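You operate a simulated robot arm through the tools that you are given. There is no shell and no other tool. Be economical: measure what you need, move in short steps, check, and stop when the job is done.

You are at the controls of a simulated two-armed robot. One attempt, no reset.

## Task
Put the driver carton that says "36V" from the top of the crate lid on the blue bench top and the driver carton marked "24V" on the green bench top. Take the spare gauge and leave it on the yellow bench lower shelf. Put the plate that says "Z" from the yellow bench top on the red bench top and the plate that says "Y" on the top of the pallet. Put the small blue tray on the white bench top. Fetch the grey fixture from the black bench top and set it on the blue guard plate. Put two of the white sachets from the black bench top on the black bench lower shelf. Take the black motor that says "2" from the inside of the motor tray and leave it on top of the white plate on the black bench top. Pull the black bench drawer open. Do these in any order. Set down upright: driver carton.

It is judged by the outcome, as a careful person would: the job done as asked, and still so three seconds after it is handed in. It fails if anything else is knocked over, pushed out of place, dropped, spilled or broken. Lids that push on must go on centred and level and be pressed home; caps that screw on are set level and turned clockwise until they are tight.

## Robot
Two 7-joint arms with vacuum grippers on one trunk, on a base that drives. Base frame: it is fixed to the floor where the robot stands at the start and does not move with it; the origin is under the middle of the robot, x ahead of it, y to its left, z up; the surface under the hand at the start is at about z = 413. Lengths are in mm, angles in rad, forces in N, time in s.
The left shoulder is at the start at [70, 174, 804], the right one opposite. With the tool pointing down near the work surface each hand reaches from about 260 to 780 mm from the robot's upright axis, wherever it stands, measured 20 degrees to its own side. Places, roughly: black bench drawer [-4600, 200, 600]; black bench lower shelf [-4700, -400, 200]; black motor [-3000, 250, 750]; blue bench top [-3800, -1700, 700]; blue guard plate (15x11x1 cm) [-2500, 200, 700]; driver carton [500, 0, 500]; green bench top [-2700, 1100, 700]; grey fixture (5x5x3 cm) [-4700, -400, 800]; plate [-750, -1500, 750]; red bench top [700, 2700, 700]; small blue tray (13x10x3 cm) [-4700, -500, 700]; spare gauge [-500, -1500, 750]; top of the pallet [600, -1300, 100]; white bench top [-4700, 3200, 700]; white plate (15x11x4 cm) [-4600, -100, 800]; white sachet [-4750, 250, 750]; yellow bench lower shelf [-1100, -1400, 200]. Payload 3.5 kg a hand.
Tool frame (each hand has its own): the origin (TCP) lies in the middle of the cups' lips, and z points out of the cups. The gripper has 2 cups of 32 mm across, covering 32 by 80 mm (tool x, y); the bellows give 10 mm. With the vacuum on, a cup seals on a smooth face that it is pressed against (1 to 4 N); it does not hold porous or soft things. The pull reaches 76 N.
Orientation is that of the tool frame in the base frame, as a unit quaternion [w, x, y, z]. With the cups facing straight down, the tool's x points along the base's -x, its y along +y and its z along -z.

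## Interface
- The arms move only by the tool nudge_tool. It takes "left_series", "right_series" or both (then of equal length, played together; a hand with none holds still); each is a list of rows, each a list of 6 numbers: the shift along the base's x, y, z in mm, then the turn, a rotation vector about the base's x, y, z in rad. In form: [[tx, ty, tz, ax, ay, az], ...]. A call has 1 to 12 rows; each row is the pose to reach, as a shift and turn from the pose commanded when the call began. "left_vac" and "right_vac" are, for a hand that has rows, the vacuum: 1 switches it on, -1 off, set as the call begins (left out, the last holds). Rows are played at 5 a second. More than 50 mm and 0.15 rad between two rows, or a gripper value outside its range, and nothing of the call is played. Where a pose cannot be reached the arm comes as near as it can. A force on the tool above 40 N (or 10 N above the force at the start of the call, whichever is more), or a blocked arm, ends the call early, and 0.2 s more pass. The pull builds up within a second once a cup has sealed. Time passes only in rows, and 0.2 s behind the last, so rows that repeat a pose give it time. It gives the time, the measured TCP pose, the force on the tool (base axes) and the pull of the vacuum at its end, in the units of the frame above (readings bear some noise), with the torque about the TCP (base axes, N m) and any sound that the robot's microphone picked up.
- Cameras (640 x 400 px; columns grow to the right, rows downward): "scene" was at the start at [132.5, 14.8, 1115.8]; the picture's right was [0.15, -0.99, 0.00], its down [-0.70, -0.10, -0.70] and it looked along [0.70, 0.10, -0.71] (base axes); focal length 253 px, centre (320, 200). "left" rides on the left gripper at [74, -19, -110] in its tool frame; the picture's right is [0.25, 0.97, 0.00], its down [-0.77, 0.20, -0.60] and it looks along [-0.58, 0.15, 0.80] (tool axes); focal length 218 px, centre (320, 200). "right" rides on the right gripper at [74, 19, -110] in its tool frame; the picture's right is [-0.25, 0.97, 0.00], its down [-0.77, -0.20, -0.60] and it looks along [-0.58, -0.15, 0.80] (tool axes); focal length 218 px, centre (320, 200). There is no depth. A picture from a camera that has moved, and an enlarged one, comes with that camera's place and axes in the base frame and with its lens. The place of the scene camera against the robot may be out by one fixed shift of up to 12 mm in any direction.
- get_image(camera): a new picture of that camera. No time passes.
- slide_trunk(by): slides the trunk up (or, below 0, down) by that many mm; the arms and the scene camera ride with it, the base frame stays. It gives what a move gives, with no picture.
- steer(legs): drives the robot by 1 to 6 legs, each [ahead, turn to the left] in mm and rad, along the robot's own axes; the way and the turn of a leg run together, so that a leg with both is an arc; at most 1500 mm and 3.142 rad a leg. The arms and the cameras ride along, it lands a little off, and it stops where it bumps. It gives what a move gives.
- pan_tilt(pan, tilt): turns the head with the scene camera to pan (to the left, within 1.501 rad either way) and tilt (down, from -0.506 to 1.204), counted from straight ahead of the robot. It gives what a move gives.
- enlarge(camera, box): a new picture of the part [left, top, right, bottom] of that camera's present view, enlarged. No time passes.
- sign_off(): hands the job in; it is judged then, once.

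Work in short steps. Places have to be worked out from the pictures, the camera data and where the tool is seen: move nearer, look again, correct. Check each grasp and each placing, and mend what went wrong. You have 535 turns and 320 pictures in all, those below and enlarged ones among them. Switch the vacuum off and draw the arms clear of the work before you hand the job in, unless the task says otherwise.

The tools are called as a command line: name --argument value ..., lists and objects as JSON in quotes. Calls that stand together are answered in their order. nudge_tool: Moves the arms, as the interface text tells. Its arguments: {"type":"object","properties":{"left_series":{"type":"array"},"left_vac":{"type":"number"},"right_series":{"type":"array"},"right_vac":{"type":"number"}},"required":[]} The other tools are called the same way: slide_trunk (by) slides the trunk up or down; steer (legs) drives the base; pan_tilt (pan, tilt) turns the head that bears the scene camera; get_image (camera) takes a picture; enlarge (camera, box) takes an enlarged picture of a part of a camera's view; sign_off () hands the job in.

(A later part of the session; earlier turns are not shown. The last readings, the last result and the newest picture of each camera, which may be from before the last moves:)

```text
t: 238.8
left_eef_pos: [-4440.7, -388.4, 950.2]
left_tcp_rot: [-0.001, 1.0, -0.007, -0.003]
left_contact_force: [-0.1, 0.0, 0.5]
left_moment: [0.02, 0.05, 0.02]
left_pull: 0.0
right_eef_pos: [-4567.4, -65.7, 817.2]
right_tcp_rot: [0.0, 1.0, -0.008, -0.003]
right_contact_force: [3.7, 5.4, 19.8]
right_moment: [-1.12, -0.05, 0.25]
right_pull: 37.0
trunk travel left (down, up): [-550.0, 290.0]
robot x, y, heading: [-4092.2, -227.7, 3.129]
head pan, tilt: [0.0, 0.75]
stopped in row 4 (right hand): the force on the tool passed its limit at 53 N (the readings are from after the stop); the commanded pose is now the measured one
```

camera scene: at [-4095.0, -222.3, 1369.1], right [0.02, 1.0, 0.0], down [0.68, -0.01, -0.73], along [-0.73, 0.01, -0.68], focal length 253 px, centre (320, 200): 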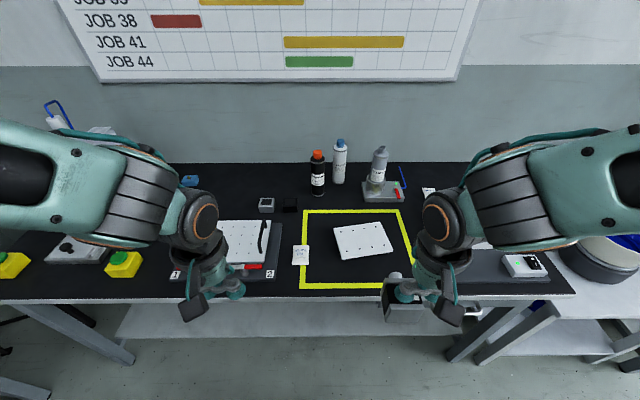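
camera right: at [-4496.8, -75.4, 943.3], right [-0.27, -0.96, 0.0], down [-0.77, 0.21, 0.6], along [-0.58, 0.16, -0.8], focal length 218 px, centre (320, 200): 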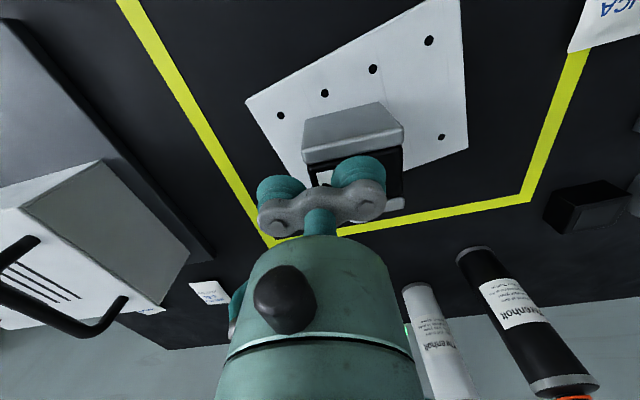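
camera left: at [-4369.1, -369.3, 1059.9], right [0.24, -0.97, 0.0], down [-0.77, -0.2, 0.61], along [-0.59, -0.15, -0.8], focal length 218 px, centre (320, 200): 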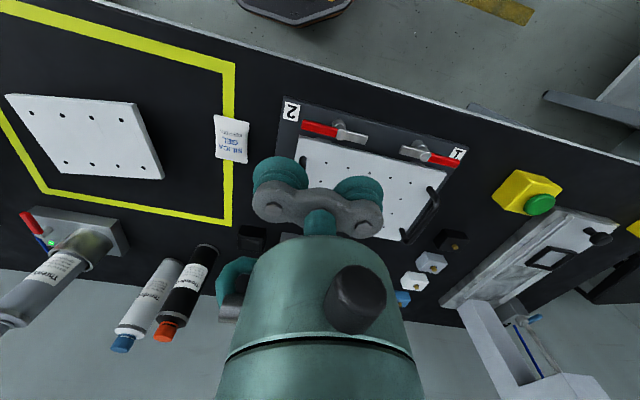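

Contact at 817. Release and lift, then check.

nudge_tool --right_series '[[0, 0, 1, 0, 0, 0], [0, 0, 2, 0, 0, 0], [0, 0, 2, 0, 0, 0], [0, 0, 6, 0, 0, 0], [0, 0, 20, 0, 0, 0], [0, 0, 60, 0, 0, 0], [0, 0, 105, 0, 0, 0], [0, 0, 135, 0, 0, 0]]' --right_vac -1

get_image --camera "right"

enlarge --camera "scene" --box '[240, 180, 440, 305]'

```text
t: 240.6
left_eef_pos: [-4441.7, -388.6, 947.8]
left_tcp_rot: [-0.001, 1.0, -0.005, -0.002]
left_contact_force: [0.2, 0.7, 0.4]
left_moment: [-0.01, -0.02, 0.03]
left_pull: 0.2
right_eef_pos: [-4568.9, -66.4, 950.5]
right_tcp_rot: [0.0, 1.0, -0.007, -0.002]
right_contact_force: [0.7, 0.6, -0.2]
right_moment: [0.0, 0.0, -0.01]
right_pull: 0.0
trunk travel left (down, up): [-550.0, 290.0]
robot x, y, heading: [-4095.4, -228.4, 3.129]
head pan, tilt: [0.0, 0.75]
```

```text
231 pictures are left
camera right: at [-4496.2, -85.6, 1059.1], right [-0.27, -0.96, 0.0], down [-0.77, 0.21, 0.61], along [-0.59, 0.16, -0.79], focal length 218 px, centre (320, 200)
```

right: 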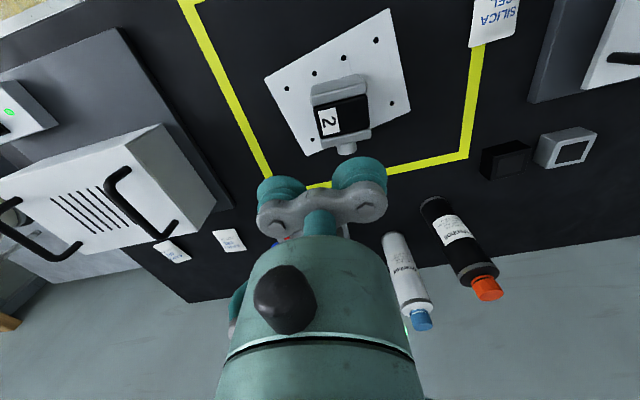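

```text
3.20 times, centred on (340, 242) of scene
camera zoom: at [-4224.8, -220.5, 1369.1], right [0.02, 1.0, 0.0], down [0.68, -0.01, -0.73], along [-0.73, 0.01, -0.68], focal length 808 px, centre (256, 64)
```

zoom: 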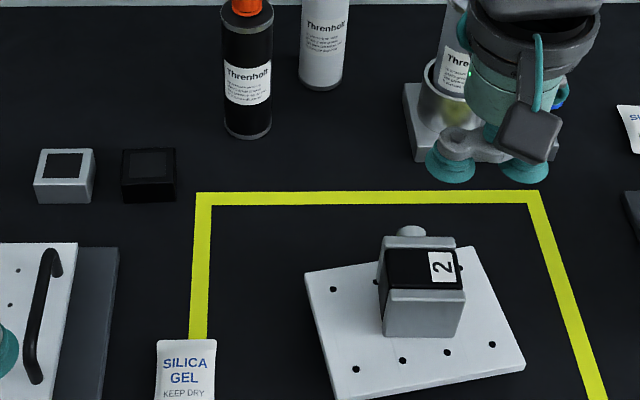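

Motor 2 rests flat on the plate. Next the sachets: I bring the left hand near the closest one, at about (-4520, -271), for a close look.

nudge_tool --left_series '[[-20, 25, -20, 0, 0, 0], [-40, 50, -45, 0, 0, 0], [-60, 75, -70, 0, 0, 0], [-78, 93, -90, 0, 0, 0]]'

get_image --camera "left"

pan_tilt --pan 0.0 --tilt 1.0

get_image --camera "scene"

```text
t: 241.6
left_eef_pos: [-4521.0, -295.6, 857.1]
left_tcp_rot: [0.0, 1.0, -0.005, -0.001]
left_contact_force: [-0.3, 1.3, 0.1]
left_moment: [-0.02, -0.01, 0.02]
left_pull: 0.0
right_eef_pos: [-4571.4, -64.3, 948.0]
right_tcp_rot: [0.0, 1.0, -0.008, -0.002]
right_contact_force: [1.1, 0.9, 0.6]
right_moment: [-0.02, -0.01, 0.01]
right_pull: 0.0
trunk travel left (down, up): [-550.0, 290.0]
robot x, y, heading: [-4097.7, -226.2, 3.124]
head pan, tilt: [0.0, 0.75]
```

```text
229 pictures are left
camera left: at [-4447.7, -276.3, 969.0], right [0.24, -0.97, 0.0], down [-0.77, -0.19, 0.61], along [-0.59, -0.15, -0.8], focal length 218 px, centre (320, 200)
```

left: 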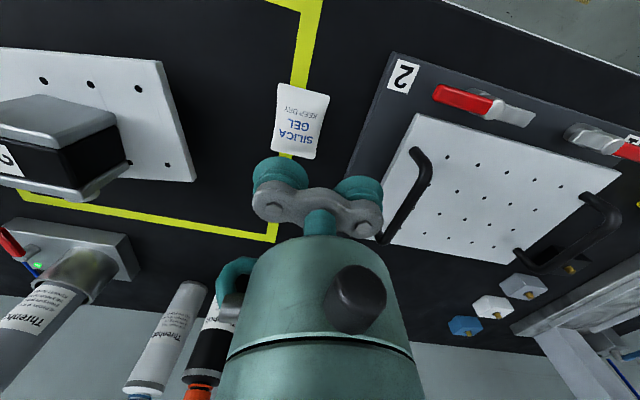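

```text
t: 242.3
left_eef_pos: [-4520.5, -296.5, 858.0]
left_tcp_rot: [-0.001, 1.0, -0.005, -0.002]
left_contact_force: [-0.3, -1.2, -0.3]
left_moment: [0.0, -0.04, 0.02]
left_pull: 0.0
right_eef_pos: [-4570.5, -64.9, 949.1]
right_tcp_rot: [0.0, 1.0, -0.008, -0.002]
right_contact_force: [0.3, 0.5, -0.3]
right_moment: [0.01, -0.02, -0.02]
right_pull: 0.1
trunk travel left (down, up): [-550.0, 290.0]
robot x, y, heading: [-4097.0, -222.3, 3.125]
head pan, tilt: [0.0, 1.0]
```

```text
228 pictures are left
camera scene: at [-4212.2, -220.7, 1350.1], right [0.02, 1.0, 0.0], down [0.84, -0.01, -0.54], along [-0.54, 0.01, -0.84], focal length 253 px, centre (320, 200)
```

scene: 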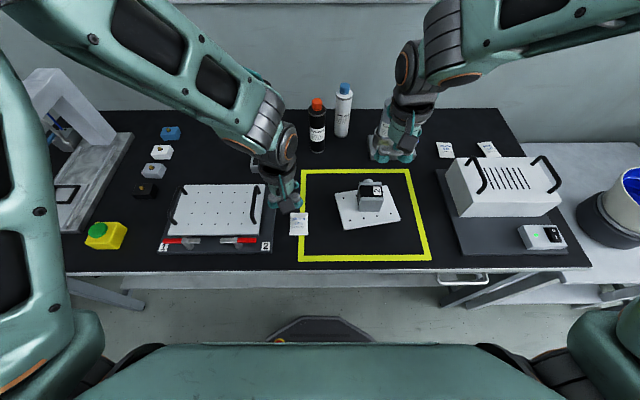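

Sachet is 48×68 mm, centred at (-4526, -273). I bring one cup over its centre (TCP y=-249) and go down slowly with vacuum on.

nudge_tool --left_series '[[-5, 25, 0, 0, 0, 0], [-5, 47, -30, 0, 0, 0], [-5, 47, -65, 0, 0, 0], [-5, 47, -90, 0, 0, 0], [-5, 47, -100, 0, 0, 0], [-5, 47, -104, 0, 0, 0], [-5, 47, -104, 0, 0, 0], [-5, 47, -104, 0, 0, 0]]' --left_vac 1

get_image --camera "left"

```text
t: 244.1
left_eef_pos: [-4525.3, -248.5, 755.8]
left_tcp_rot: [-0.001, 1.0, -0.004, -0.002]
left_contact_force: [-2.5, -0.8, 16.4]
left_moment: [-1.16, -0.05, -0.02]
left_pull: 37.1
right_eef_pos: [-4568.8, -64.6, 951.0]
right_tcp_rot: [-0.001, 1.0, -0.007, -0.003]
right_contact_force: [0.5, -0.2, 1.4]
right_moment: [-0.01, 0.02, -0.03]
right_pull: 0.0
trunk travel left (down, up): [-550.0, 290.0]
robot x, y, heading: [-4096.8, -226.6, 3.126]
head pan, tilt: [0.0, 1.0]
```

```text
227 pictures are left
camera left: at [-4451.2, -229.1, 866.5], right [0.24, -0.97, 0.0], down [-0.77, -0.19, 0.61], along [-0.59, -0.15, -0.79], focal length 218 px, centre (320, 200)
```

left: 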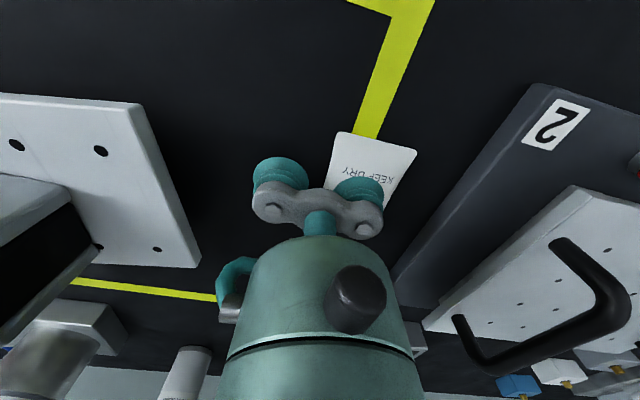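

The sachet is sealed. I lift it, retract both hands, then shift the base north ~270 mm for the other sachets.

nudge_tool --left_series '[[0, 0, 15, 0, 0, 0], [0, 0, 55, 0, 0, 0], [0, 0, 100, 0, 0, 0], [0, 0, 145, 0, 0, 0], [0, 0, 190, 0, 0, 0], [30, -40, 195, 0, 0, 0], [60, -80, 195, 0, 0, 0], [80, -125, 195, 0, 0, 0]]' --right_series '[[20, 0, 0, 0, 0, 0], [45, 0, 0, 0, 0, 0], [70, 0, 0, 0, 0, 0], [95, 0, 0, 0, 0, 0], [120, 0, 0, 0, 0, 0], [130, 0, 0, 0, 0, 0], [130, 0, 0, 0, 0, 0], [130, 0, 0, 0, 0, 0]]'

steer --legs '[[-300, 0], [0, -1.555], [300, 0], [0, 1.57], [260, 0]]'

pan_tilt --pan -0.2 --tilt 0.8

get_image --camera "scene"

```text
refused: row 6 steps farther than a row can; nothing moved
```

```text
t: 256.9
left_eef_pos: [-4481.2, 40.1, 754.1]
left_tcp_rot: [0.0, 1.0, 0.002, -0.002]
left_contact_force: [1.0, 1.1, 5.2]
left_moment: [-0.92, 0.06, -0.01]
left_pull: 37.6
right_eef_pos: [-4530.0, 222.4, 948.7]
right_tcp_rot: [-0.001, 1.0, -0.001, -0.002]
right_contact_force: [0.2, 0.5, 0.4]
right_moment: [0.02, -0.03, 0.02]
right_pull: 0.0
trunk travel left (down, up): [-550.0, 290.0]
robot x, y, heading: [-4053.4, 69.3, 3.138]
head pan, tilt: [0.0, 1.0]
```

```text
t: 257.7
left_eef_pos: [-4483.9, 39.3, 753.5]
left_tcp_rot: [0.0, 1.0, 0.003, -0.002]
left_contact_force: [-0.8, 0.1, 2.2]
left_moment: [-0.87, 0.05, 0.01]
left_pull: 37.8
right_eef_pos: [-4529.6, 224.0, 949.1]
right_tcp_rot: [0.0, 1.0, 0.001, -0.001]
right_contact_force: [0.5, -0.7, 0.1]
right_moment: [-0.01, 0.0, -0.03]
right_pull: 0.0
trunk travel left (down, up): [-550.0, 290.0]
robot x, y, heading: [-4051.7, 66.4, 3.14]
head pan, tilt: [-0.201, 0.799]
```

```text
226 pictures are left
camera scene: at [-4178.7, 88.6, 1365.1], right [0.2, 0.98, 0.0], down [0.7, -0.14, -0.7], along [-0.68, 0.14, -0.72], focal length 253 px, centre (320, 200)
```

scene: 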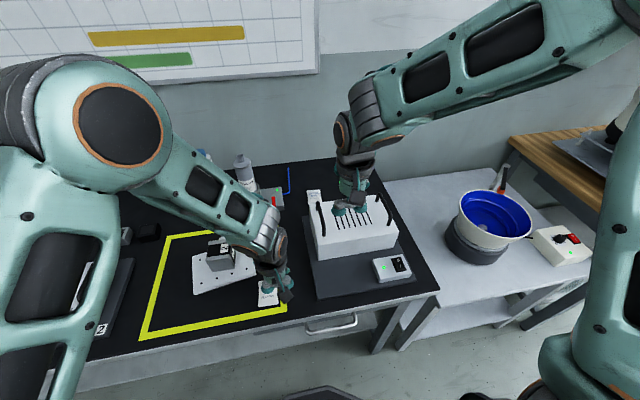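

The first move was refused (step too large), so the base moved with the sachet low; it slid along on/off the bench front. I lift the left hand straight up now and inspect.

nudge_tool --left_series '[[0, 0, 15, 0, 0, 0], [0, 0, 55, 0, 0, 0], [0, 0, 100, 0, 0, 0], [0, 0, 145, 0, 0, 0], [0, 0, 190, 0, 0, 0]]'

get_image --camera "left"

enlarge --camera "scene" --box '[60, 150, 460, 400]'

```text
t: 258.9
left_eef_pos: [-4480.6, 40.1, 944.3]
left_tcp_rot: [-0.001, 1.0, 0.003, -0.002]
left_contact_force: [1.2, -0.8, -0.7]
left_moment: [-0.91, -0.01, -0.02]
left_pull: 37.5
right_eef_pos: [-4528.9, 222.1, 948.6]
right_tcp_rot: [0.0, 1.0, 0.0, -0.003]
right_contact_force: [1.0, 0.2, 0.0]
right_moment: [0.03, 0.02, -0.02]
right_pull: 0.1
trunk travel left (down, up): [-550.0, 290.0]
robot x, y, heading: [-4052.3, 65.8, 3.139]
head pan, tilt: [-0.201, 0.799]
```

```text
225 pictures are left
camera left: at [-4407.5, 60.8, 1056.4], right [0.26, -0.97, 0.0], down [-0.77, -0.21, 0.61], along [-0.59, -0.15, -0.79], focal length 218 px, centre (320, 200)
```

left: 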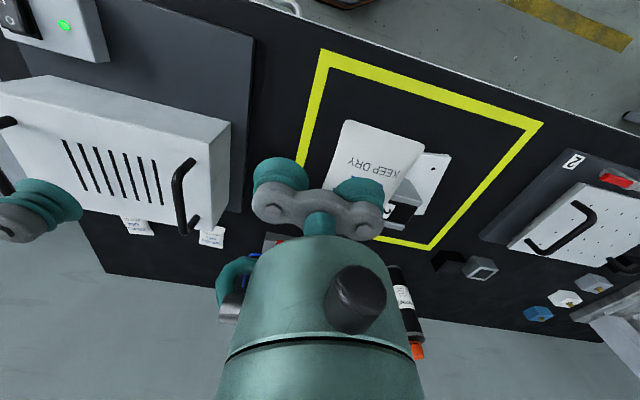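

```text
1.60 times, centred on (260, 275) of scene
camera zoom: at [-4177.5, 88.3, 1365.2], right [0.2, 0.98, 0.0], down [0.7, -0.14, -0.7], along [-0.68, 0.14, -0.72], focal length 404 px, centre (416, 80)
```

zoom: 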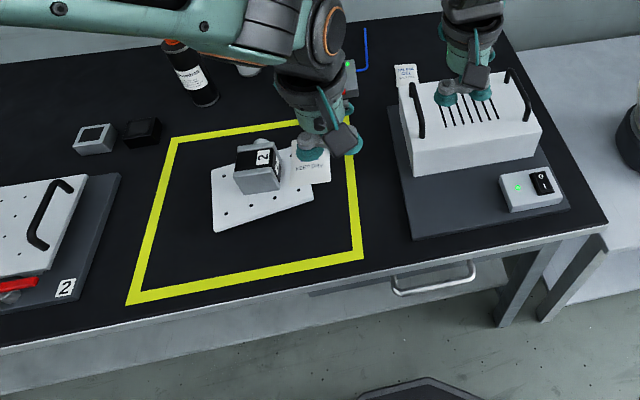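

All objects look undisturbed and the sachet is still held. I move 45 mm forward and extend the right hand toward the sachets behind the white box.

steer --legs '[[45, 0]]'

nudge_tool --right_series '[[-40, 0, 0, 0, 0, 0], [-80, 0, 0, 0, 0, 0], [-120, 0, 0, 0, 0, 0], [-150, 0, 0, 0, 0, 0]]'

get_image --camera "right"

```text
t: 259.8
left_eef_pos: [-4526.5, 41.1, 944.5]
left_tcp_rot: [-0.001, 1.0, 0.003, -0.002]
left_contact_force: [0.0, 0.1, -0.4]
left_moment: [-0.91, -0.04, 0.02]
left_pull: 37.7
right_eef_pos: [-4573.4, 221.9, 948.7]
right_tcp_rot: [0.0, 1.0, 0.0, -0.002]
right_contact_force: [-0.1, 0.1, -0.1]
right_moment: [0.04, 0.02, 0.0]
right_pull: 0.1
trunk travel left (down, up): [-550.0, 290.0]
robot x, y, heading: [-4097.6, 68.3, 3.139]
head pan, tilt: [-0.201, 0.799]
```

```text
t: 260.8
left_eef_pos: [-4526.5, 41.4, 944.8]
left_tcp_rot: [-0.001, 1.0, 0.002, -0.002]
left_contact_force: [-0.1, 0.2, -0.1]
left_moment: [-0.92, -0.03, -0.02]
left_pull: 37.6
right_eef_pos: [-4723.2, 223.6, 948.8]
right_tcp_rot: [0.001, 1.0, 0.0, -0.002]
right_contact_force: [-0.1, 0.2, 0.5]
right_moment: [0.0, 0.03, -0.02]
right_pull: 0.0
trunk travel left (down, up): [-550.0, 290.0]
robot x, y, heading: [-4093.1, 68.8, 3.139]
head pan, tilt: [-0.201, 0.799]
```

```text
223 pictures are left
camera right: at [-4649.9, 203.6, 1058.3], right [-0.25, -0.97, 0.0], down [-0.77, 0.2, 0.61], along [-0.59, 0.15, -0.8], focal length 218 px, centre (320, 200)
```

right: 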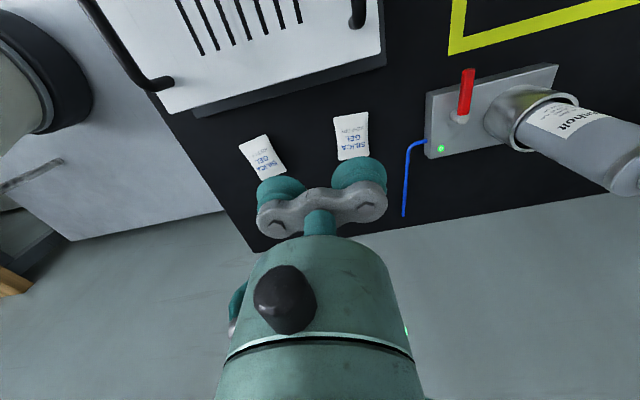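

Sachet A is centred at (-4774, 188). I place one cup on it (TCP y≈212) and go down with vacuum.

nudge_tool --right_series '[[-25, -6, 0, 0, 0, 0], [-51, -11, -20, 0, 0, 0], [-51, -11, -65, 0, 0, 0], [-51, -11, -110, 0, 0, 0], [-51, -11, -150, 0, 0, 0]]'

get_image --camera "right"

```text
t: 262.0
left_eef_pos: [-4527.4, 40.5, 944.4]
left_tcp_rot: [-0.001, 1.0, 0.002, -0.001]
left_contact_force: [-0.5, -1.0, -0.6]
left_moment: [-0.89, -0.01, -0.06]
left_pull: 37.6
right_eef_pos: [-4775.1, 211.0, 797.9]
right_tcp_rot: [0.0, 1.0, 0.0, -0.002]
right_contact_force: [0.2, 0.4, -0.1]
right_moment: [-0.01, 0.0, -0.03]
right_pull: 0.2
trunk travel left (down, up): [-550.0, 290.0]
robot x, y, heading: [-4096.4, 65.6, 3.138]
head pan, tilt: [-0.201, 0.799]
```

```text
222 pictures are left
camera right: at [-4701.6, 192.6, 908.1], right [-0.25, -0.97, 0.0], down [-0.77, 0.2, 0.61], along [-0.59, 0.15, -0.79], focal length 218 px, centre (320, 200)
```

right: 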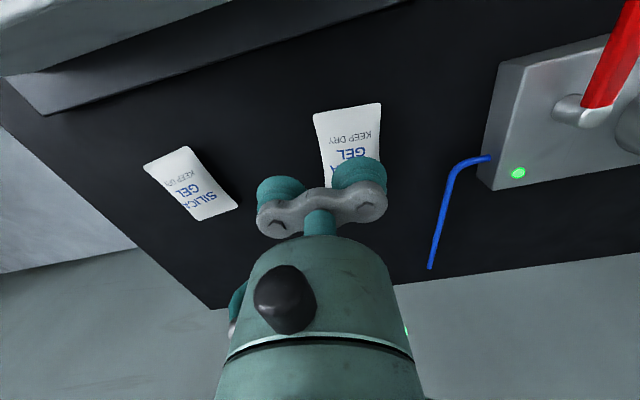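

Small correction (-5, -2), then down to contact.

nudge_tool --right_series '[[-5, -2, -20, 0, 0, 0], [-5, -2, -30, 0, 0, 0], [-5, -2, -36, 0, 0, 0], [-5, -2, -40, 0, 0, 0], [-5, -2, -43, 0, 0, 0], [-5, -2, -43, 0, 0, 0], [-5, -2, -43, 0, 0, 0]]' --right_vac 1

```text
t: 263.6
left_eef_pos: [-4525.0, 40.5, 945.1]
left_tcp_rot: [-0.001, 1.0, 0.002, -0.001]
left_contact_force: [0.6, -1.1, 0.2]
left_moment: [-0.94, -0.06, -0.01]
left_pull: 37.7
right_eef_pos: [-4779.3, 209.6, 756.6]
right_tcp_rot: [0.0, 1.0, -0.001, -0.002]
right_contact_force: [0.1, -0.3, 1.6]
right_moment: [-0.96, -0.05, 0.0]
right_pull: 38.0
trunk travel left (down, up): [-550.0, 290.0]
robot x, y, heading: [-4095.5, 67.5, 3.139]
head pan, tilt: [-0.201, 0.799]
```

Sealed at 38 N. I lift it and draw both hands in.

nudge_tool --right_series '[[0, 0, 20, 0, 0, 0], [0, 0, 65, 0, 0, 0], [0, 0, 110, 0, 0, 0], [0, 0, 155, 0, 0, 0], [0, 0, 190, 0, 0, 0], [45, 0, 195, 0, 0, 0], [90, 0, 195, 0, 0, 0], [135, 0, 195, 0, 0, 0], [180, 0, 195, 0, 0, 0], [225, 0, 195, 0, 0, 0], [270, 0, 195, 0, 0, 0], [310, 0, 195, 0, 0, 0]]' --left_series '[[5, -8, 0, 0, 0, 0], [10, -16, 0, 0, 0, 0], [15, -24, 0, 0, 0, 0], [20, -32, 0, 0, 0, 0], [25, -40, 0, 0, 0, 0], [30, -50, 0, 0, 0, 0], [35, -60, 0, 0, 0, 0], [40, -70, 0, 0, 0, 0], [45, -80, 0, 0, 0, 0], [50, -90, 0, 0, 0, 0], [55, -100, 0, 0, 0, 0], [60, -110, 0, 0, 0, 0]]'

```text
t: 266.2
left_eef_pos: [-4464.9, -70.0, 944.3]
left_tcp_rot: [0.0, 1.0, 0.002, -0.003]
left_contact_force: [-0.2, -0.1, -0.4]
left_moment: [-0.92, 0.02, -0.02]
left_pull: 37.9
right_eef_pos: [-4467.5, 209.8, 952.8]
right_tcp_rot: [0.0, 1.0, 0.0, -0.002]
right_contact_force: [0.8, 0.2, -0.8]
right_moment: [-0.89, 0.01, 0.01]
right_pull: 37.7
trunk travel left (down, up): [-550.0, 290.0]
robot x, y, heading: [-4096.2, 71.9, 3.139]
head pan, tilt: [-0.201, 0.799]
```

Both sachets held. I back off and lower the trunk to look at the lower shelf and the drawer.

steer --legs '[[-380, 0]]'

slide_trunk --by -450

pan_tilt --pan 0.1 --tilt 0.5

get_image --camera "scene"

```text
t: 268.6
left_eef_pos: [-4085.4, -71.0, 943.8]
left_tcp_rot: [-0.001, 1.0, 0.004, -0.001]
left_contact_force: [-0.2, -0.3, -0.6]
left_moment: [-0.96, 0.02, -0.08]
left_pull: 37.9
right_eef_pos: [-4088.9, 208.3, 952.6]
right_tcp_rot: [0.001, 1.0, 0.001, -0.002]
right_contact_force: [0.1, -0.2, 0.0]
right_moment: [-0.89, -0.01, 0.02]
right_pull: 37.7
trunk travel left (down, up): [-550.0, 290.0]
robot x, y, heading: [-3714.1, 67.5, 3.142]
head pan, tilt: [-0.201, 0.799]
```

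```text
refused: -450 is not a number from -400 to 400
```

```text
t: 269.4
left_eef_pos: [-4085.8, -70.0, 945.2]
left_tcp_rot: [-0.001, 1.0, 0.004, -0.002]
left_contact_force: [-0.2, 0.0, -0.5]
left_moment: [-0.9, 0.0, -0.02]
left_pull: 37.3
right_eef_pos: [-4089.2, 207.1, 951.5]
right_tcp_rot: [0.0, 1.0, 0.001, -0.002]
right_contact_force: [-0.1, 0.0, -0.1]
right_moment: [-0.88, 0.03, 0.02]
right_pull: 37.9
trunk travel left (down, up): [-550.0, 290.0]
robot x, y, heading: [-3715.6, 70.7, 3.141]
head pan, tilt: [0.099, 0.499]
```

```text
221 pictures are left
camera scene: at [-3853.9, 62.9, 1391.0], right [-0.1, 1.0, 0.0], down [0.48, 0.05, -0.88], along [-0.87, -0.09, -0.48], focal length 253 px, centre (320, 200)
```

scene: 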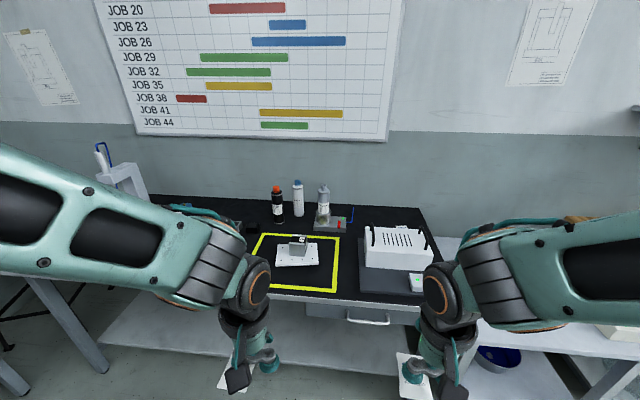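

Trunk step is limited to 400; I lower by 400 and look again.

slide_trunk --by -400

get_image --camera "scene"

```text
t: 273.2
left_eef_pos: [-4085.4, -70.2, 545.2]
left_tcp_rot: [-0.001, 1.0, 0.004, -0.001]
left_contact_force: [0.6, 0.1, -0.9]
left_moment: [-0.94, -0.01, 0.01]
left_pull: 38.4
right_eef_pos: [-4088.7, 207.4, 552.9]
right_tcp_rot: [0.0, 1.0, 0.001, -0.003]
right_contact_force: [0.9, -0.7, 0.5]
right_moment: [-0.92, -0.02, 0.04]
right_pull: 38.1
trunk travel left (down, up): [-150.0, 690.0]
robot x, y, heading: [-3716.5, 71.8, 3.144]
head pan, tilt: [0.099, 0.499]
```

```text
220 pictures are left
camera scene: at [-3853.5, 62.8, 991.2], right [-0.1, 1.0, 0.0], down [0.48, 0.05, -0.88], along [-0.87, -0.09, -0.48], focal length 253 px, centre (320, 200)
```

scene: 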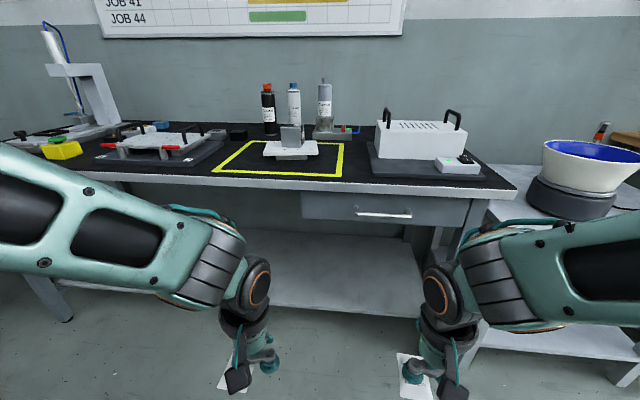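

The shelf is empty and clear, with its front edge near x≈-4490 and the drawer only at y>0. I shift the base south to y≈-350, facing the bench.

steer --legs '[[0, 1.57], [420, 0], [0, -1.57]]'

slide_trunk --by -140

pan_tilt --pan 0.0 --tilt 0.5

get_image --camera "scene"

```text
t: 283.5
left_eef_pos: [-4084.3, -486.3, 543.5]
left_tcp_rot: [-0.001, 1.0, -0.001, -0.001]
left_contact_force: [-0.4, 0.3, -0.2]
left_moment: [-0.9, 0.0, -0.04]
left_pull: 37.4
right_eef_pos: [-4086.5, -207.5, 551.2]
right_tcp_rot: [0.0, 1.0, -0.003, -0.002]
right_contact_force: [0.2, 0.7, -0.1]
right_moment: [-0.89, 0.03, 0.01]
right_pull: 37.8
trunk travel left (down, up): [-150.0, 690.0]
robot x, y, heading: [-3716.8, -350.3, 3.137]
head pan, tilt: [0.099, 0.499]
```

```text
t: 285.1
left_eef_pos: [-4085.1, -485.8, 404.5]
left_tcp_rot: [-0.001, 1.0, -0.001, -0.002]
left_contact_force: [0.1, -0.2, -0.7]
left_moment: [-0.92, 0.01, -0.04]
left_pull: 37.9
right_eef_pos: [-4086.3, -209.0, 412.6]
right_tcp_rot: [0.0, 1.0, -0.003, -0.002]
right_contact_force: [0.8, 0.5, -0.3]
right_moment: [-0.87, 0.01, 0.0]
right_pull: 37.4
trunk travel left (down, up): [-10.0, 830.0]
robot x, y, heading: [-3715.8, -350.8, 3.131]
head pan, tilt: [0.099, 0.499]
```

```text
t: 285.8
left_eef_pos: [-4085.6, -486.7, 404.3]
left_tcp_rot: [-0.001, 1.0, 0.0, -0.002]
left_contact_force: [0.2, -0.7, 0.0]
left_moment: [-0.94, 0.0, -0.02]
left_pull: 37.7
right_eef_pos: [-4086.2, -207.8, 412.1]
right_tcp_rot: [-0.001, 1.0, -0.003, -0.002]
right_contact_force: [0.8, -0.2, -0.1]
right_moment: [-0.89, -0.04, 0.0]
right_pull: 37.8
trunk travel left (down, up): [-10.0, 830.0]
robot x, y, heading: [-3714.5, -355.3, 3.134]
head pan, tilt: [0.0, 0.499]
```

```text
219 pictures are left
camera scene: at [-3852.9, -346.4, 851.1], right [0.01, 1.0, 0.0], down [0.48, 0.0, -0.88], along [-0.88, 0.01, -0.48], focal length 253 px, centre (320, 200)
```

scene: 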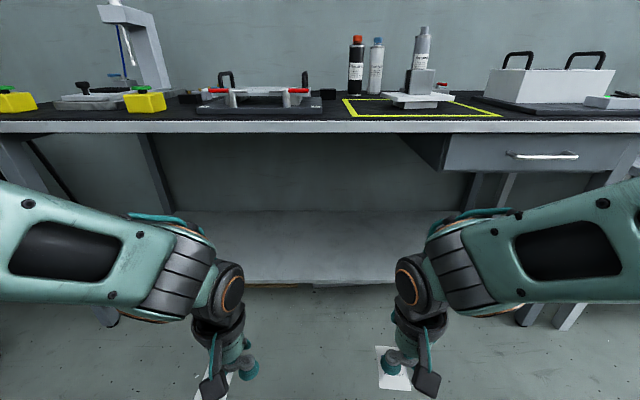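

I extend both hands and lower them outside the bench, then I'll drive in under the top.

nudge_tool --left_series '[[-25, 0, -30, 0, 0, 0], [-50, 0, -60, 0, 0, 0], [-75, 0, -90, 0, 0, 0], [-95, 0, -115, 0, 0, 0]]' --right_series '[[-25, 0, -32, 0, 0, 0], [-50, 0, -64, 0, 0, 0], [-75, 0, -96, 0, 0, 0], [-95, 0, -122, 0, 0, 0]]'

get_image --camera "scene"

```text
t: 286.8
left_eef_pos: [-4179.9, -487.8, 288.4]
left_tcp_rot: [0.0, 1.0, -0.001, -0.001]
left_contact_force: [0.2, -1.9, -0.7]
left_moment: [-0.93, 0.01, -0.01]
left_pull: 37.6
right_eef_pos: [-4181.8, -207.3, 288.9]
right_tcp_rot: [0.0, 1.0, -0.004, -0.002]
right_contact_force: [0.4, 0.0, -0.1]
right_moment: [-0.93, 0.01, 0.01]
right_pull: 37.9
trunk travel left (down, up): [-10.0, 830.0]
robot x, y, heading: [-3717.1, -348.0, 3.131]
head pan, tilt: [0.0, 0.499]
```

```text
218 pictures are left
camera scene: at [-3852.7, -346.4, 851.2], right [0.01, 1.0, 0.0], down [0.48, 0.0, -0.88], along [-0.88, 0.01, -0.48], focal length 253 px, centre (320, 200)
```

scene: 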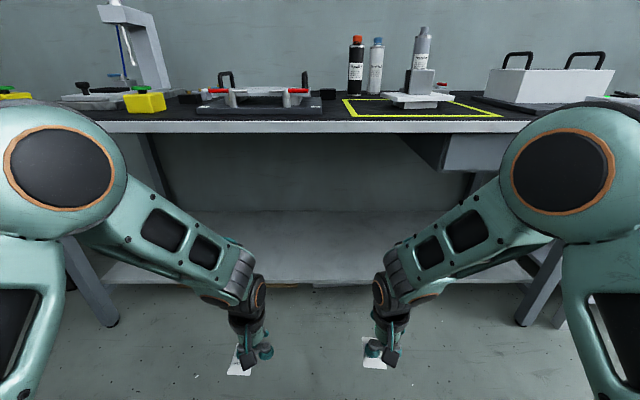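

The elbows would hit the bench edge if I drove close. Instead I stretch the hands further forward so the elbows stay out in front, then drive only ~200 mm.

nudge_tool --left_series '[[-40, 0, 0, 0, 0, 0], [-80, 0, 0, 0, 0, 0], [-120, 0, 0, 0, 0, 0], [-160, 0, 0, 0, 0, 0], [-190, 0, 0, 0, 0, 0]]' --right_series '[[-40, 0, 0, 0, 0, 0], [-80, 0, 0, 0, 0, 0], [-120, 0, 0, 0, 0, 0], [-160, 0, 0, 0, 0, 0], [-190, 0, 0, 0, 0, 0]]'

get_image --camera "scene"

get_image --camera "left"

```text
t: 288.0
left_eef_pos: [-4371.3, -486.7, 288.4]
left_tcp_rot: [-0.001, 1.0, -0.001, 0.0]
left_contact_force: [0.5, 0.8, 0.6]
left_moment: [-0.91, -0.03, 0.01]
left_pull: 37.8
right_eef_pos: [-4371.3, -207.1, 290.5]
right_tcp_rot: [0.0, 1.0, -0.003, -0.002]
right_contact_force: [-0.6, 0.1, -0.2]
right_moment: [-0.89, 0.02, 0.02]
right_pull: 37.9
trunk travel left (down, up): [-10.0, 830.0]
robot x, y, heading: [-3717.5, -349.3, 3.132]
head pan, tilt: [0.0, 0.499]
```

```text
217 pictures are left
camera scene: at [-3852.9, -346.4, 851.1], right [0.01, 1.0, 0.0], down [0.48, 0.0, -0.88], along [-0.88, 0.01, -0.48], focal length 253 px, centre (320, 200)
```

scene: 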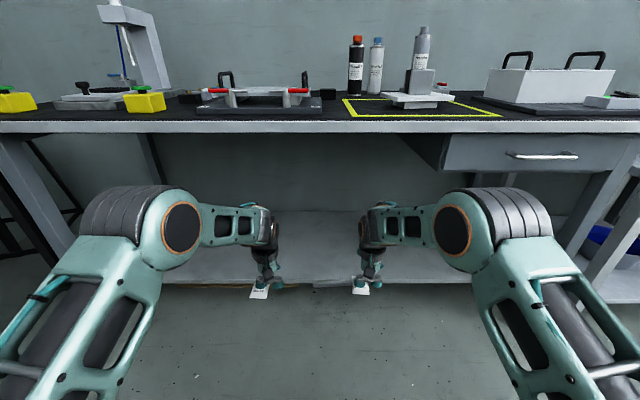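

```text
216 pictures are left
camera left: at [-4297.3, -467.0, 400.6], right [0.25, -0.97, 0.0], down [-0.77, -0.2, 0.61], along [-0.59, -0.15, -0.8], focal length 218 px, centre (320, 200)
```

left: 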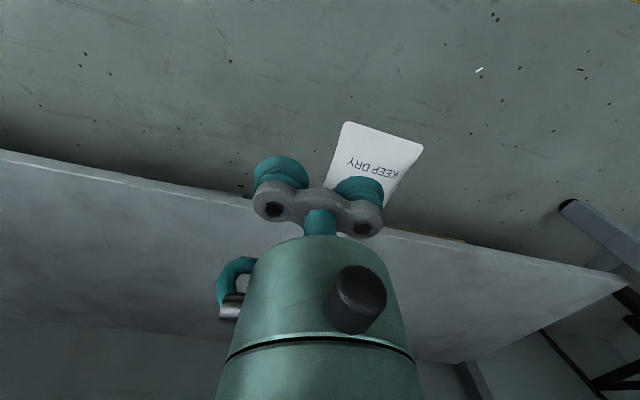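

Now the elbows are low and forward. The shelf edge is at about x=-4470. I drive in 100 mm and check clearance.

steer --legs '[[110, 0]]'

get_image --camera "scene"

get_image --camera "right"

```text
t: 289.2
left_eef_pos: [-4481.7, -486.3, 289.0]
left_tcp_rot: [0.0, 1.0, -0.001, -0.001]
left_contact_force: [-0.2, -0.6, 0.0]
left_moment: [-0.9, -0.03, 0.02]
left_pull: 37.2
right_eef_pos: [-4482.7, -207.3, 289.7]
right_tcp_rot: [0.0, 1.0, -0.003, -0.002]
right_contact_force: [-0.7, -0.3, -1.1]
right_moment: [-0.9, 0.03, 0.0]
right_pull: 37.6
trunk travel left (down, up): [-10.0, 830.0]
robot x, y, heading: [-3825.4, -350.5, 3.129]
head pan, tilt: [0.0, 0.499]
```

```text
215 pictures are left
camera scene: at [-3963.7, -345.4, 851.1], right [0.01, 1.0, 0.0], down [0.48, 0.0, -0.88], along [-0.88, 0.01, -0.48], focal length 253 px, centre (320, 200)
```

scene: 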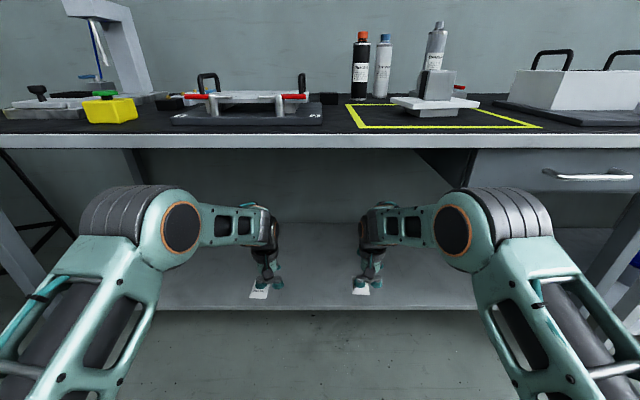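

```text
214 pictures are left
camera right: at [-4409.2, -226.6, 399.2], right [-0.26, -0.97, 0.0], down [-0.77, 0.21, 0.61], along [-0.59, 0.16, -0.79], focal length 218 px, centre (320, 200)
```

right: 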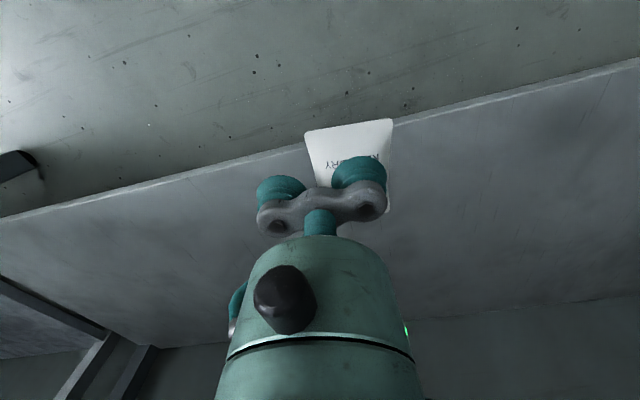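

Elbows pass well under the rail. I drive in 110 mm more and then lower slowly to find the shelf.

steer --legs '[[110, 0]]'

nudge_tool --left_series '[[0, 0, -15, 0, 0, 0], [0, 0, -30, 0, 0, 0], [0, 0, -38, 0, 0, 0], [0, 0, -44, 0, 0, 0], [0, 0, -50, 0, 0, 0]]'

get_image --camera "left"

```text
t: 290.4
left_eef_pos: [-4592.1, -484.4, 289.4]
left_tcp_rot: [-0.001, 1.0, 0.0, -0.002]
left_contact_force: [0.2, 0.1, 0.0]
left_moment: [-0.87, -0.01, 0.03]
left_pull: 37.4
right_eef_pos: [-4592.2, -204.7, 289.7]
right_tcp_rot: [0.0, 1.0, -0.004, -0.002]
right_contact_force: [0.8, -0.4, -0.3]
right_moment: [-0.91, 0.01, 0.01]
right_pull: 37.2
trunk travel left (down, up): [-10.0, 830.0]
robot x, y, heading: [-3933.4, -345.7, 3.133]
head pan, tilt: [0.0, 0.499]
```

```text
t: 291.6
left_eef_pos: [-4590.9, -485.0, 240.5]
left_tcp_rot: [-0.001, 1.0, -0.001, -0.002]
left_contact_force: [-0.1, -0.5, 0.4]
left_moment: [-0.91, 0.01, 0.0]
left_pull: 37.9
right_eef_pos: [-4592.7, -205.1, 289.5]
right_tcp_rot: [0.0, 1.0, -0.003, -0.002]
right_contact_force: [0.5, 0.3, -1.0]
right_moment: [-0.92, 0.02, 0.02]
right_pull: 37.9
trunk travel left (down, up): [-10.0, 830.0]
robot x, y, heading: [-3934.0, -348.9, 3.137]
head pan, tilt: [0.0, 0.499]
```

```text
213 pictures are left
camera left: at [-4518.0, -465.6, 350.7], right [0.25, -0.97, 0.0], down [-0.77, -0.2, 0.61], along [-0.59, -0.15, -0.8], focal length 218 px, centre (320, 200)
```

left: 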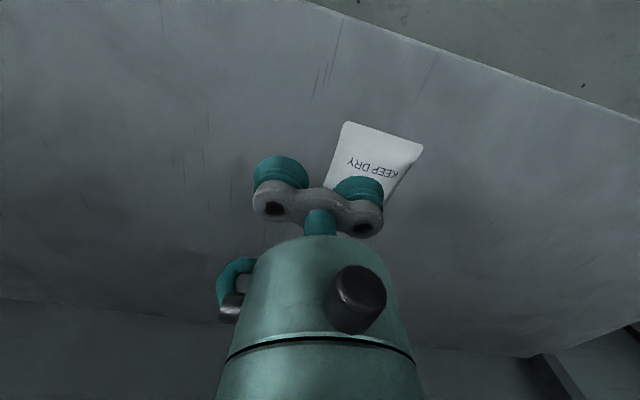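

Over the shelf with room. I continue lowering the left in small steps until contact.

nudge_tool --left_series '[[0, 0, -5, 0, 0, 0], [0, 0, -10, 0, 0, 0], [0, 0, -15, 0, 0, 0], [0, 0, -20, 0, 0, 0], [0, 0, -25, 0, 0, 0]]' --right_series '[[0, 0, -12, 0, 0, 0], [0, 0, -24, 0, 0, 0], [0, 0, -36, 0, 0, 0], [0, 0, -48, 0, 0, 0], [0, 0, -55, 0, 0, 0]]'

```text
t: 292.8
left_eef_pos: [-4591.8, -486.4, 214.5]
left_tcp_rot: [0.0, 1.0, -0.001, -0.002]
left_contact_force: [-0.5, 0.3, -0.3]
left_moment: [-0.92, -0.06, -0.04]
left_pull: 37.7
right_eef_pos: [-4593.4, -205.3, 234.7]
right_tcp_rot: [-0.001, 1.0, -0.003, -0.002]
right_contact_force: [-0.6, -0.7, -0.8]
right_moment: [-0.88, 0.01, 0.0]
right_pull: 37.6
trunk travel left (down, up): [-10.0, 830.0]
robot x, y, heading: [-3936.7, -352.6, 3.127]
head pan, tilt: [0.0, 0.499]
```

Not yet in contact; I continue.

nudge_tool --left_series '[[0, 0, -5, 0, 0, 0], [0, 0, -10, 0, 0, 0], [0, 0, -15, 0, 0, 0], [0, 0, -20, 0, 0, 0], [0, 0, -25, 0, 0, 0], [0, 0, -30, 0, 0, 0]]'

get_image --camera "left"

```text
t: 294.2
left_eef_pos: [-4593.1, -484.6, 185.0]
left_tcp_rot: [-0.001, 1.0, -0.001, -0.003]
left_contact_force: [4.1, 0.9, 10.7]
left_moment: [-0.95, 0.03, 0.01]
left_pull: 37.8
right_eef_pos: [-4592.9, -204.7, 236.3]
right_tcp_rot: [0.0, 1.0, -0.004, -0.002]
right_contact_force: [0.4, -0.4, -0.8]
right_moment: [-0.9, 0.02, -0.01]
right_pull: 37.9
trunk travel left (down, up): [-10.0, 830.0]
robot x, y, heading: [-3934.4, -349.3, 3.132]
head pan, tilt: [0.0, 0.499]
```

```text
212 pictures are left
camera left: at [-4518.2, -465.6, 297.1], right [0.25, -0.97, 0.0], down [-0.77, -0.2, 0.61], along [-0.59, -0.15, -0.79], focal length 218 px, centre (320, 200)
```

left: 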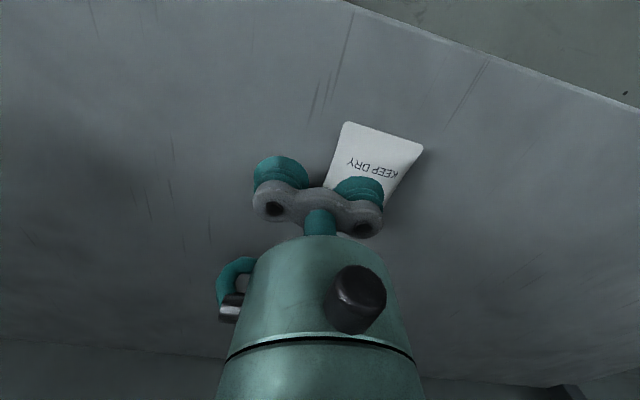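

Left sachet is down (TCP 185). I release it and bring the right one down to the same height.

nudge_tool --left_series '[[0, 0, 1, 0, 0, 0], [0, 0, 2, 0, 0, 0], [0, 0, 2, 0, 0, 0], [0, 0, 5, 0, 0, 0], [0, 0, 15, 0, 0, 0], [0, 0, 35, 0, 0, 0], [0, 0, 60, 0, 0, 0], [0, 0, 80, 0, 0, 0]]' --left_vac -1 --right_series '[[0, 0, -15, 0, 0, 0], [0, 0, -30, 0, 0, 0], [0, 0, -38, 0, 0, 0], [0, 0, -43, 0, 0, 0], [0, 0, -46, 0, 0, 0], [0, 0, -49, 0, 0, 0], [0, 0, -51, 0, 0, 0], [0, 0, -51, 0, 0, 0]]'

get_image --camera "left"

```text
t: 296.0
left_eef_pos: [-4591.8, -485.3, 265.8]
left_tcp_rot: [-0.001, 1.0, 0.0, -0.001]
left_contact_force: [-0.4, 0.5, -1.2]
left_moment: [0.02, -0.02, -0.01]
left_pull: 0.2
right_eef_pos: [-4593.7, -206.3, 185.3]
right_tcp_rot: [0.0, 1.0, -0.003, -0.003]
right_contact_force: [3.3, 0.0, 15.2]
right_moment: [-1.19, -0.14, 0.05]
right_pull: 38.3
trunk travel left (down, up): [-10.0, 830.0]
robot x, y, heading: [-3933.6, -348.2, 3.135]
head pan, tilt: [0.0, 0.499]
```

```text
211 pictures are left
camera left: at [-4517.3, -465.4, 376.9], right [0.25, -0.97, 0.0], down [-0.77, -0.2, 0.61], along [-0.59, -0.15, -0.79], focal length 218 px, centre (320, 200)
```

left: 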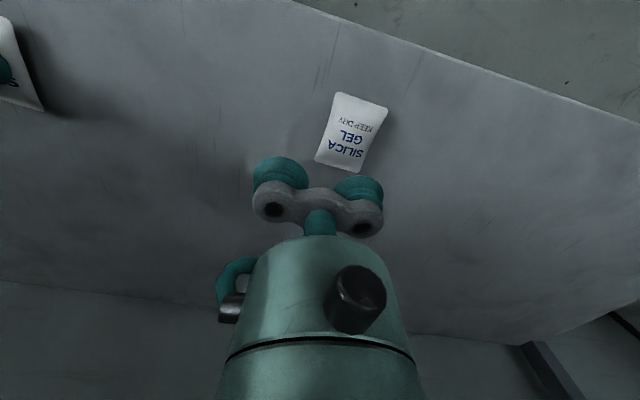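

Left sachet lies on the shelf; the right is in contact. I release the right and lift it.

nudge_tool --right_series '[[0, 0, 1, 0, 0, 0], [0, 0, 2, 0, 0, 0], [0, 0, 2, 0, 0, 0], [0, 0, 5, 0, 0, 0], [0, 0, 15, 0, 0, 0], [0, 0, 35, 0, 0, 0], [0, 0, 60, 0, 0, 0], [0, 0, 80, 0, 0, 0]]' --right_vac -1

get_image --camera "right"

```text
t: 297.8
left_eef_pos: [-4591.9, -485.6, 265.0]
left_tcp_rot: [0.0, 1.0, -0.001, -0.002]
left_contact_force: [0.0, 0.5, 0.1]
left_moment: [0.02, 0.02, 0.01]
left_pull: 0.0
right_eef_pos: [-4592.9, -205.7, 264.7]
right_tcp_rot: [0.001, 1.0, -0.004, -0.002]
right_contact_force: [0.7, 0.4, -0.4]
right_moment: [-0.03, 0.01, 0.02]
right_pull: 0.1
trunk travel left (down, up): [-10.0, 830.0]
robot x, y, heading: [-3935.9, -349.7, 3.132]
head pan, tilt: [0.0, 0.499]
```

```text
210 pictures are left
camera right: at [-4519.4, -225.0, 372.9], right [-0.26, -0.97, 0.0], down [-0.77, 0.21, 0.61], along [-0.59, 0.16, -0.8], focal length 218 px, centre (320, 200)
```

right: 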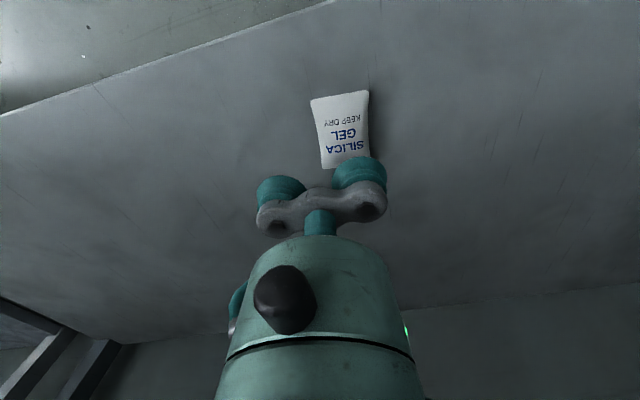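

Both sachets are on the shelf. I back out straight, then retract the hands and raise the trunk for the drawer.

steer --legs '[[-330, 0]]'

nudge_tool --left_series '[[40, 0, 20, 0, 0, 0], [80, 0, 40, 0, 0, 0], [120, 0, 60, 0, 0, 0], [160, 0, 80, 0, 0, 0], [200, 0, 100, 0, 0, 0], [240, 0, 120, 0, 0, 0]]' --right_series '[[40, 0, 20, 0, 0, 0], [80, 0, 40, 0, 0, 0], [120, 0, 60, 0, 0, 0], [160, 0, 80, 0, 0, 0], [200, 0, 100, 0, 0, 0], [240, 0, 120, 0, 0, 0]]'

slide_trunk --by 260

pan_tilt --pan -0.45 --tilt 0.4

get_image --camera "scene"

```text
t: 300.0
left_eef_pos: [-4260.8, -488.2, 264.7]
left_tcp_rot: [-0.001, 1.0, -0.001, -0.001]
left_contact_force: [-1.4, -0.2, -0.4]
left_moment: [0.03, -0.02, 0.0]
left_pull: 0.0
right_eef_pos: [-4262.9, -207.8, 263.4]
right_tcp_rot: [0.0, 1.0, -0.004, -0.002]
right_contact_force: [-0.5, -0.3, -0.1]
right_moment: [0.0, 0.0, 0.01]
right_pull: 0.0
trunk travel left (down, up): [-10.0, 830.0]
robot x, y, heading: [-3605.3, -350.1, 3.128]
head pan, tilt: [0.0, 0.499]
```

```text
t: 301.4
left_eef_pos: [-4020.8, -487.7, 384.2]
left_tcp_rot: [-0.001, 1.0, -0.001, -0.002]
left_contact_force: [-1.8, 0.5, -0.5]
left_moment: [-0.02, -0.02, -0.05]
left_pull: 0.0
right_eef_pos: [-4021.1, -208.3, 383.8]
right_tcp_rot: [0.001, 1.0, -0.003, -0.002]
right_contact_force: [0.9, 0.6, -0.1]
right_moment: [-0.04, -0.03, 0.01]
right_pull: 0.1
trunk travel left (down, up): [-10.0, 830.0]
robot x, y, heading: [-3600.5, -351.9, 3.129]
head pan, tilt: [0.0, 0.499]
```

```text
t: 304.0
left_eef_pos: [-4022.4, -487.4, 644.1]
left_tcp_rot: [-0.001, 1.0, 0.0, -0.002]
left_contact_force: [0.6, 0.1, -0.5]
left_moment: [0.0, -0.01, -0.04]
left_pull: 0.0
right_eef_pos: [-4020.9, -208.4, 643.4]
right_tcp_rot: [0.0, 1.0, -0.003, -0.001]
right_contact_force: [-0.6, -0.7, -0.2]
right_moment: [0.0, 0.0, 0.0]
right_pull: 0.1
trunk travel left (down, up): [-270.0, 570.0]
robot x, y, heading: [-3602.2, -348.8, 3.127]
head pan, tilt: [0.0, 0.499]
```

```text
t: 304.9
left_eef_pos: [-4020.8, -486.5, 644.4]
left_tcp_rot: [-0.001, 1.0, -0.001, -0.002]
left_contact_force: [0.6, 0.2, 1.5]
left_moment: [0.01, -0.02, 0.0]
left_pull: 0.0
right_eef_pos: [-4021.7, -208.3, 643.3]
right_tcp_rot: [0.001, 1.0, -0.004, -0.002]
right_contact_force: [0.0, -0.2, 0.6]
right_moment: [-0.01, 0.02, 0.03]
right_pull: 0.1
trunk travel left (down, up): [-270.0, 570.0]
robot x, y, heading: [-3604.2, -351.8, 3.132]
head pan, tilt: [-0.45, 0.4]
```

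```text
209 pictures are left
camera scene: at [-3735.7, -307.3, 1120.2], right [0.44, 0.9, 0.0], down [0.35, -0.17, -0.92], along [-0.83, 0.41, -0.39], focal length 253 px, centre (320, 200)
```

scene: 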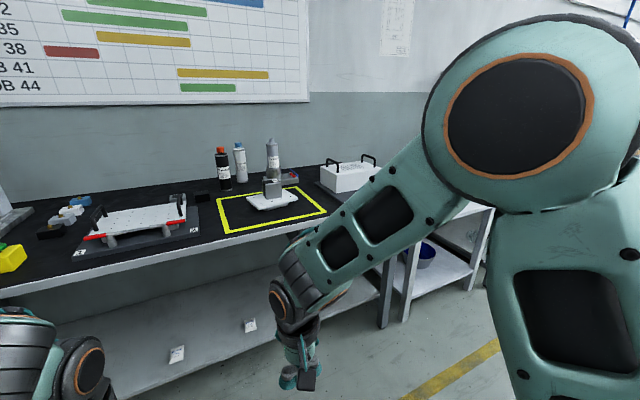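

Sachets are visible on the shelf. For the drawer (face roughly y -40…365, z 618–705, handle y 95–229), I move the base to about (-3830, -130).

steer --legs '[[0, -0.76], [315, 0], [0, 0.77]]'

pan_tilt --pan -0.1 --tilt 0.7

get_image --camera "scene"

```text
t: 311.1
left_eef_pos: [-4246.9, -271.9, 644.3]
left_tcp_rot: [0.0, 1.0, 0.005, -0.001]
left_contact_force: [-0.2, -0.4, -0.2]
left_moment: [0.01, -0.03, -0.02]
left_pull: 0.1
right_eef_pos: [-4250.9, 6.3, 642.1]
right_tcp_rot: [0.0, 1.0, 0.002, -0.001]
right_contact_force: [-0.1, -0.3, -0.1]
right_moment: [0.01, 0.0, 0.0]
right_pull: 0.1
trunk travel left (down, up): [-270.0, 570.0]
robot x, y, heading: [-3831.0, -132.5, -3.14]
head pan, tilt: [-0.45, 0.4]
```

```text
t: 311.9
left_eef_pos: [-4246.7, -270.8, 645.2]
left_tcp_rot: [-0.001, 1.0, 0.005, -0.002]
left_contact_force: [0.3, -0.8, 0.1]
left_moment: [-0.03, 0.0, -0.01]
left_pull: 0.0
right_eef_pos: [-4249.9, 6.5, 642.3]
right_tcp_rot: [-0.001, 1.0, 0.002, -0.002]
right_contact_force: [-0.3, 0.1, 0.5]
right_moment: [0.02, 0.02, -0.03]
right_pull: 0.1
trunk travel left (down, up): [-270.0, 570.0]
robot x, y, heading: [-3834.1, -132.7, -3.141]
head pan, tilt: [-0.099, 0.7]
```

```text
208 pictures are left
camera scene: at [-3964.3, -120.0, 1093.4], right [0.1, 1.0, 0.0], down [0.64, -0.06, -0.77], along [-0.76, 0.08, -0.64], focal length 253 px, centre (320, 200)
```

scene: 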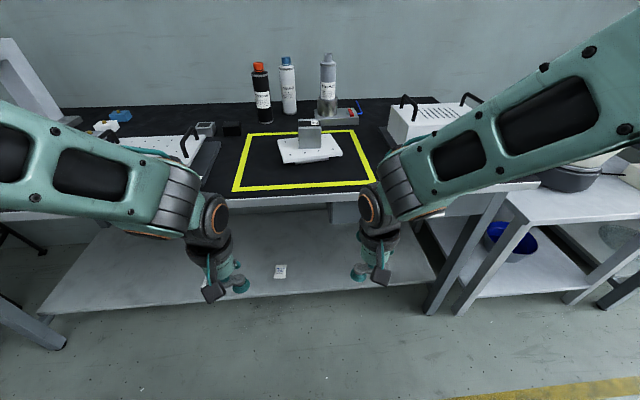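

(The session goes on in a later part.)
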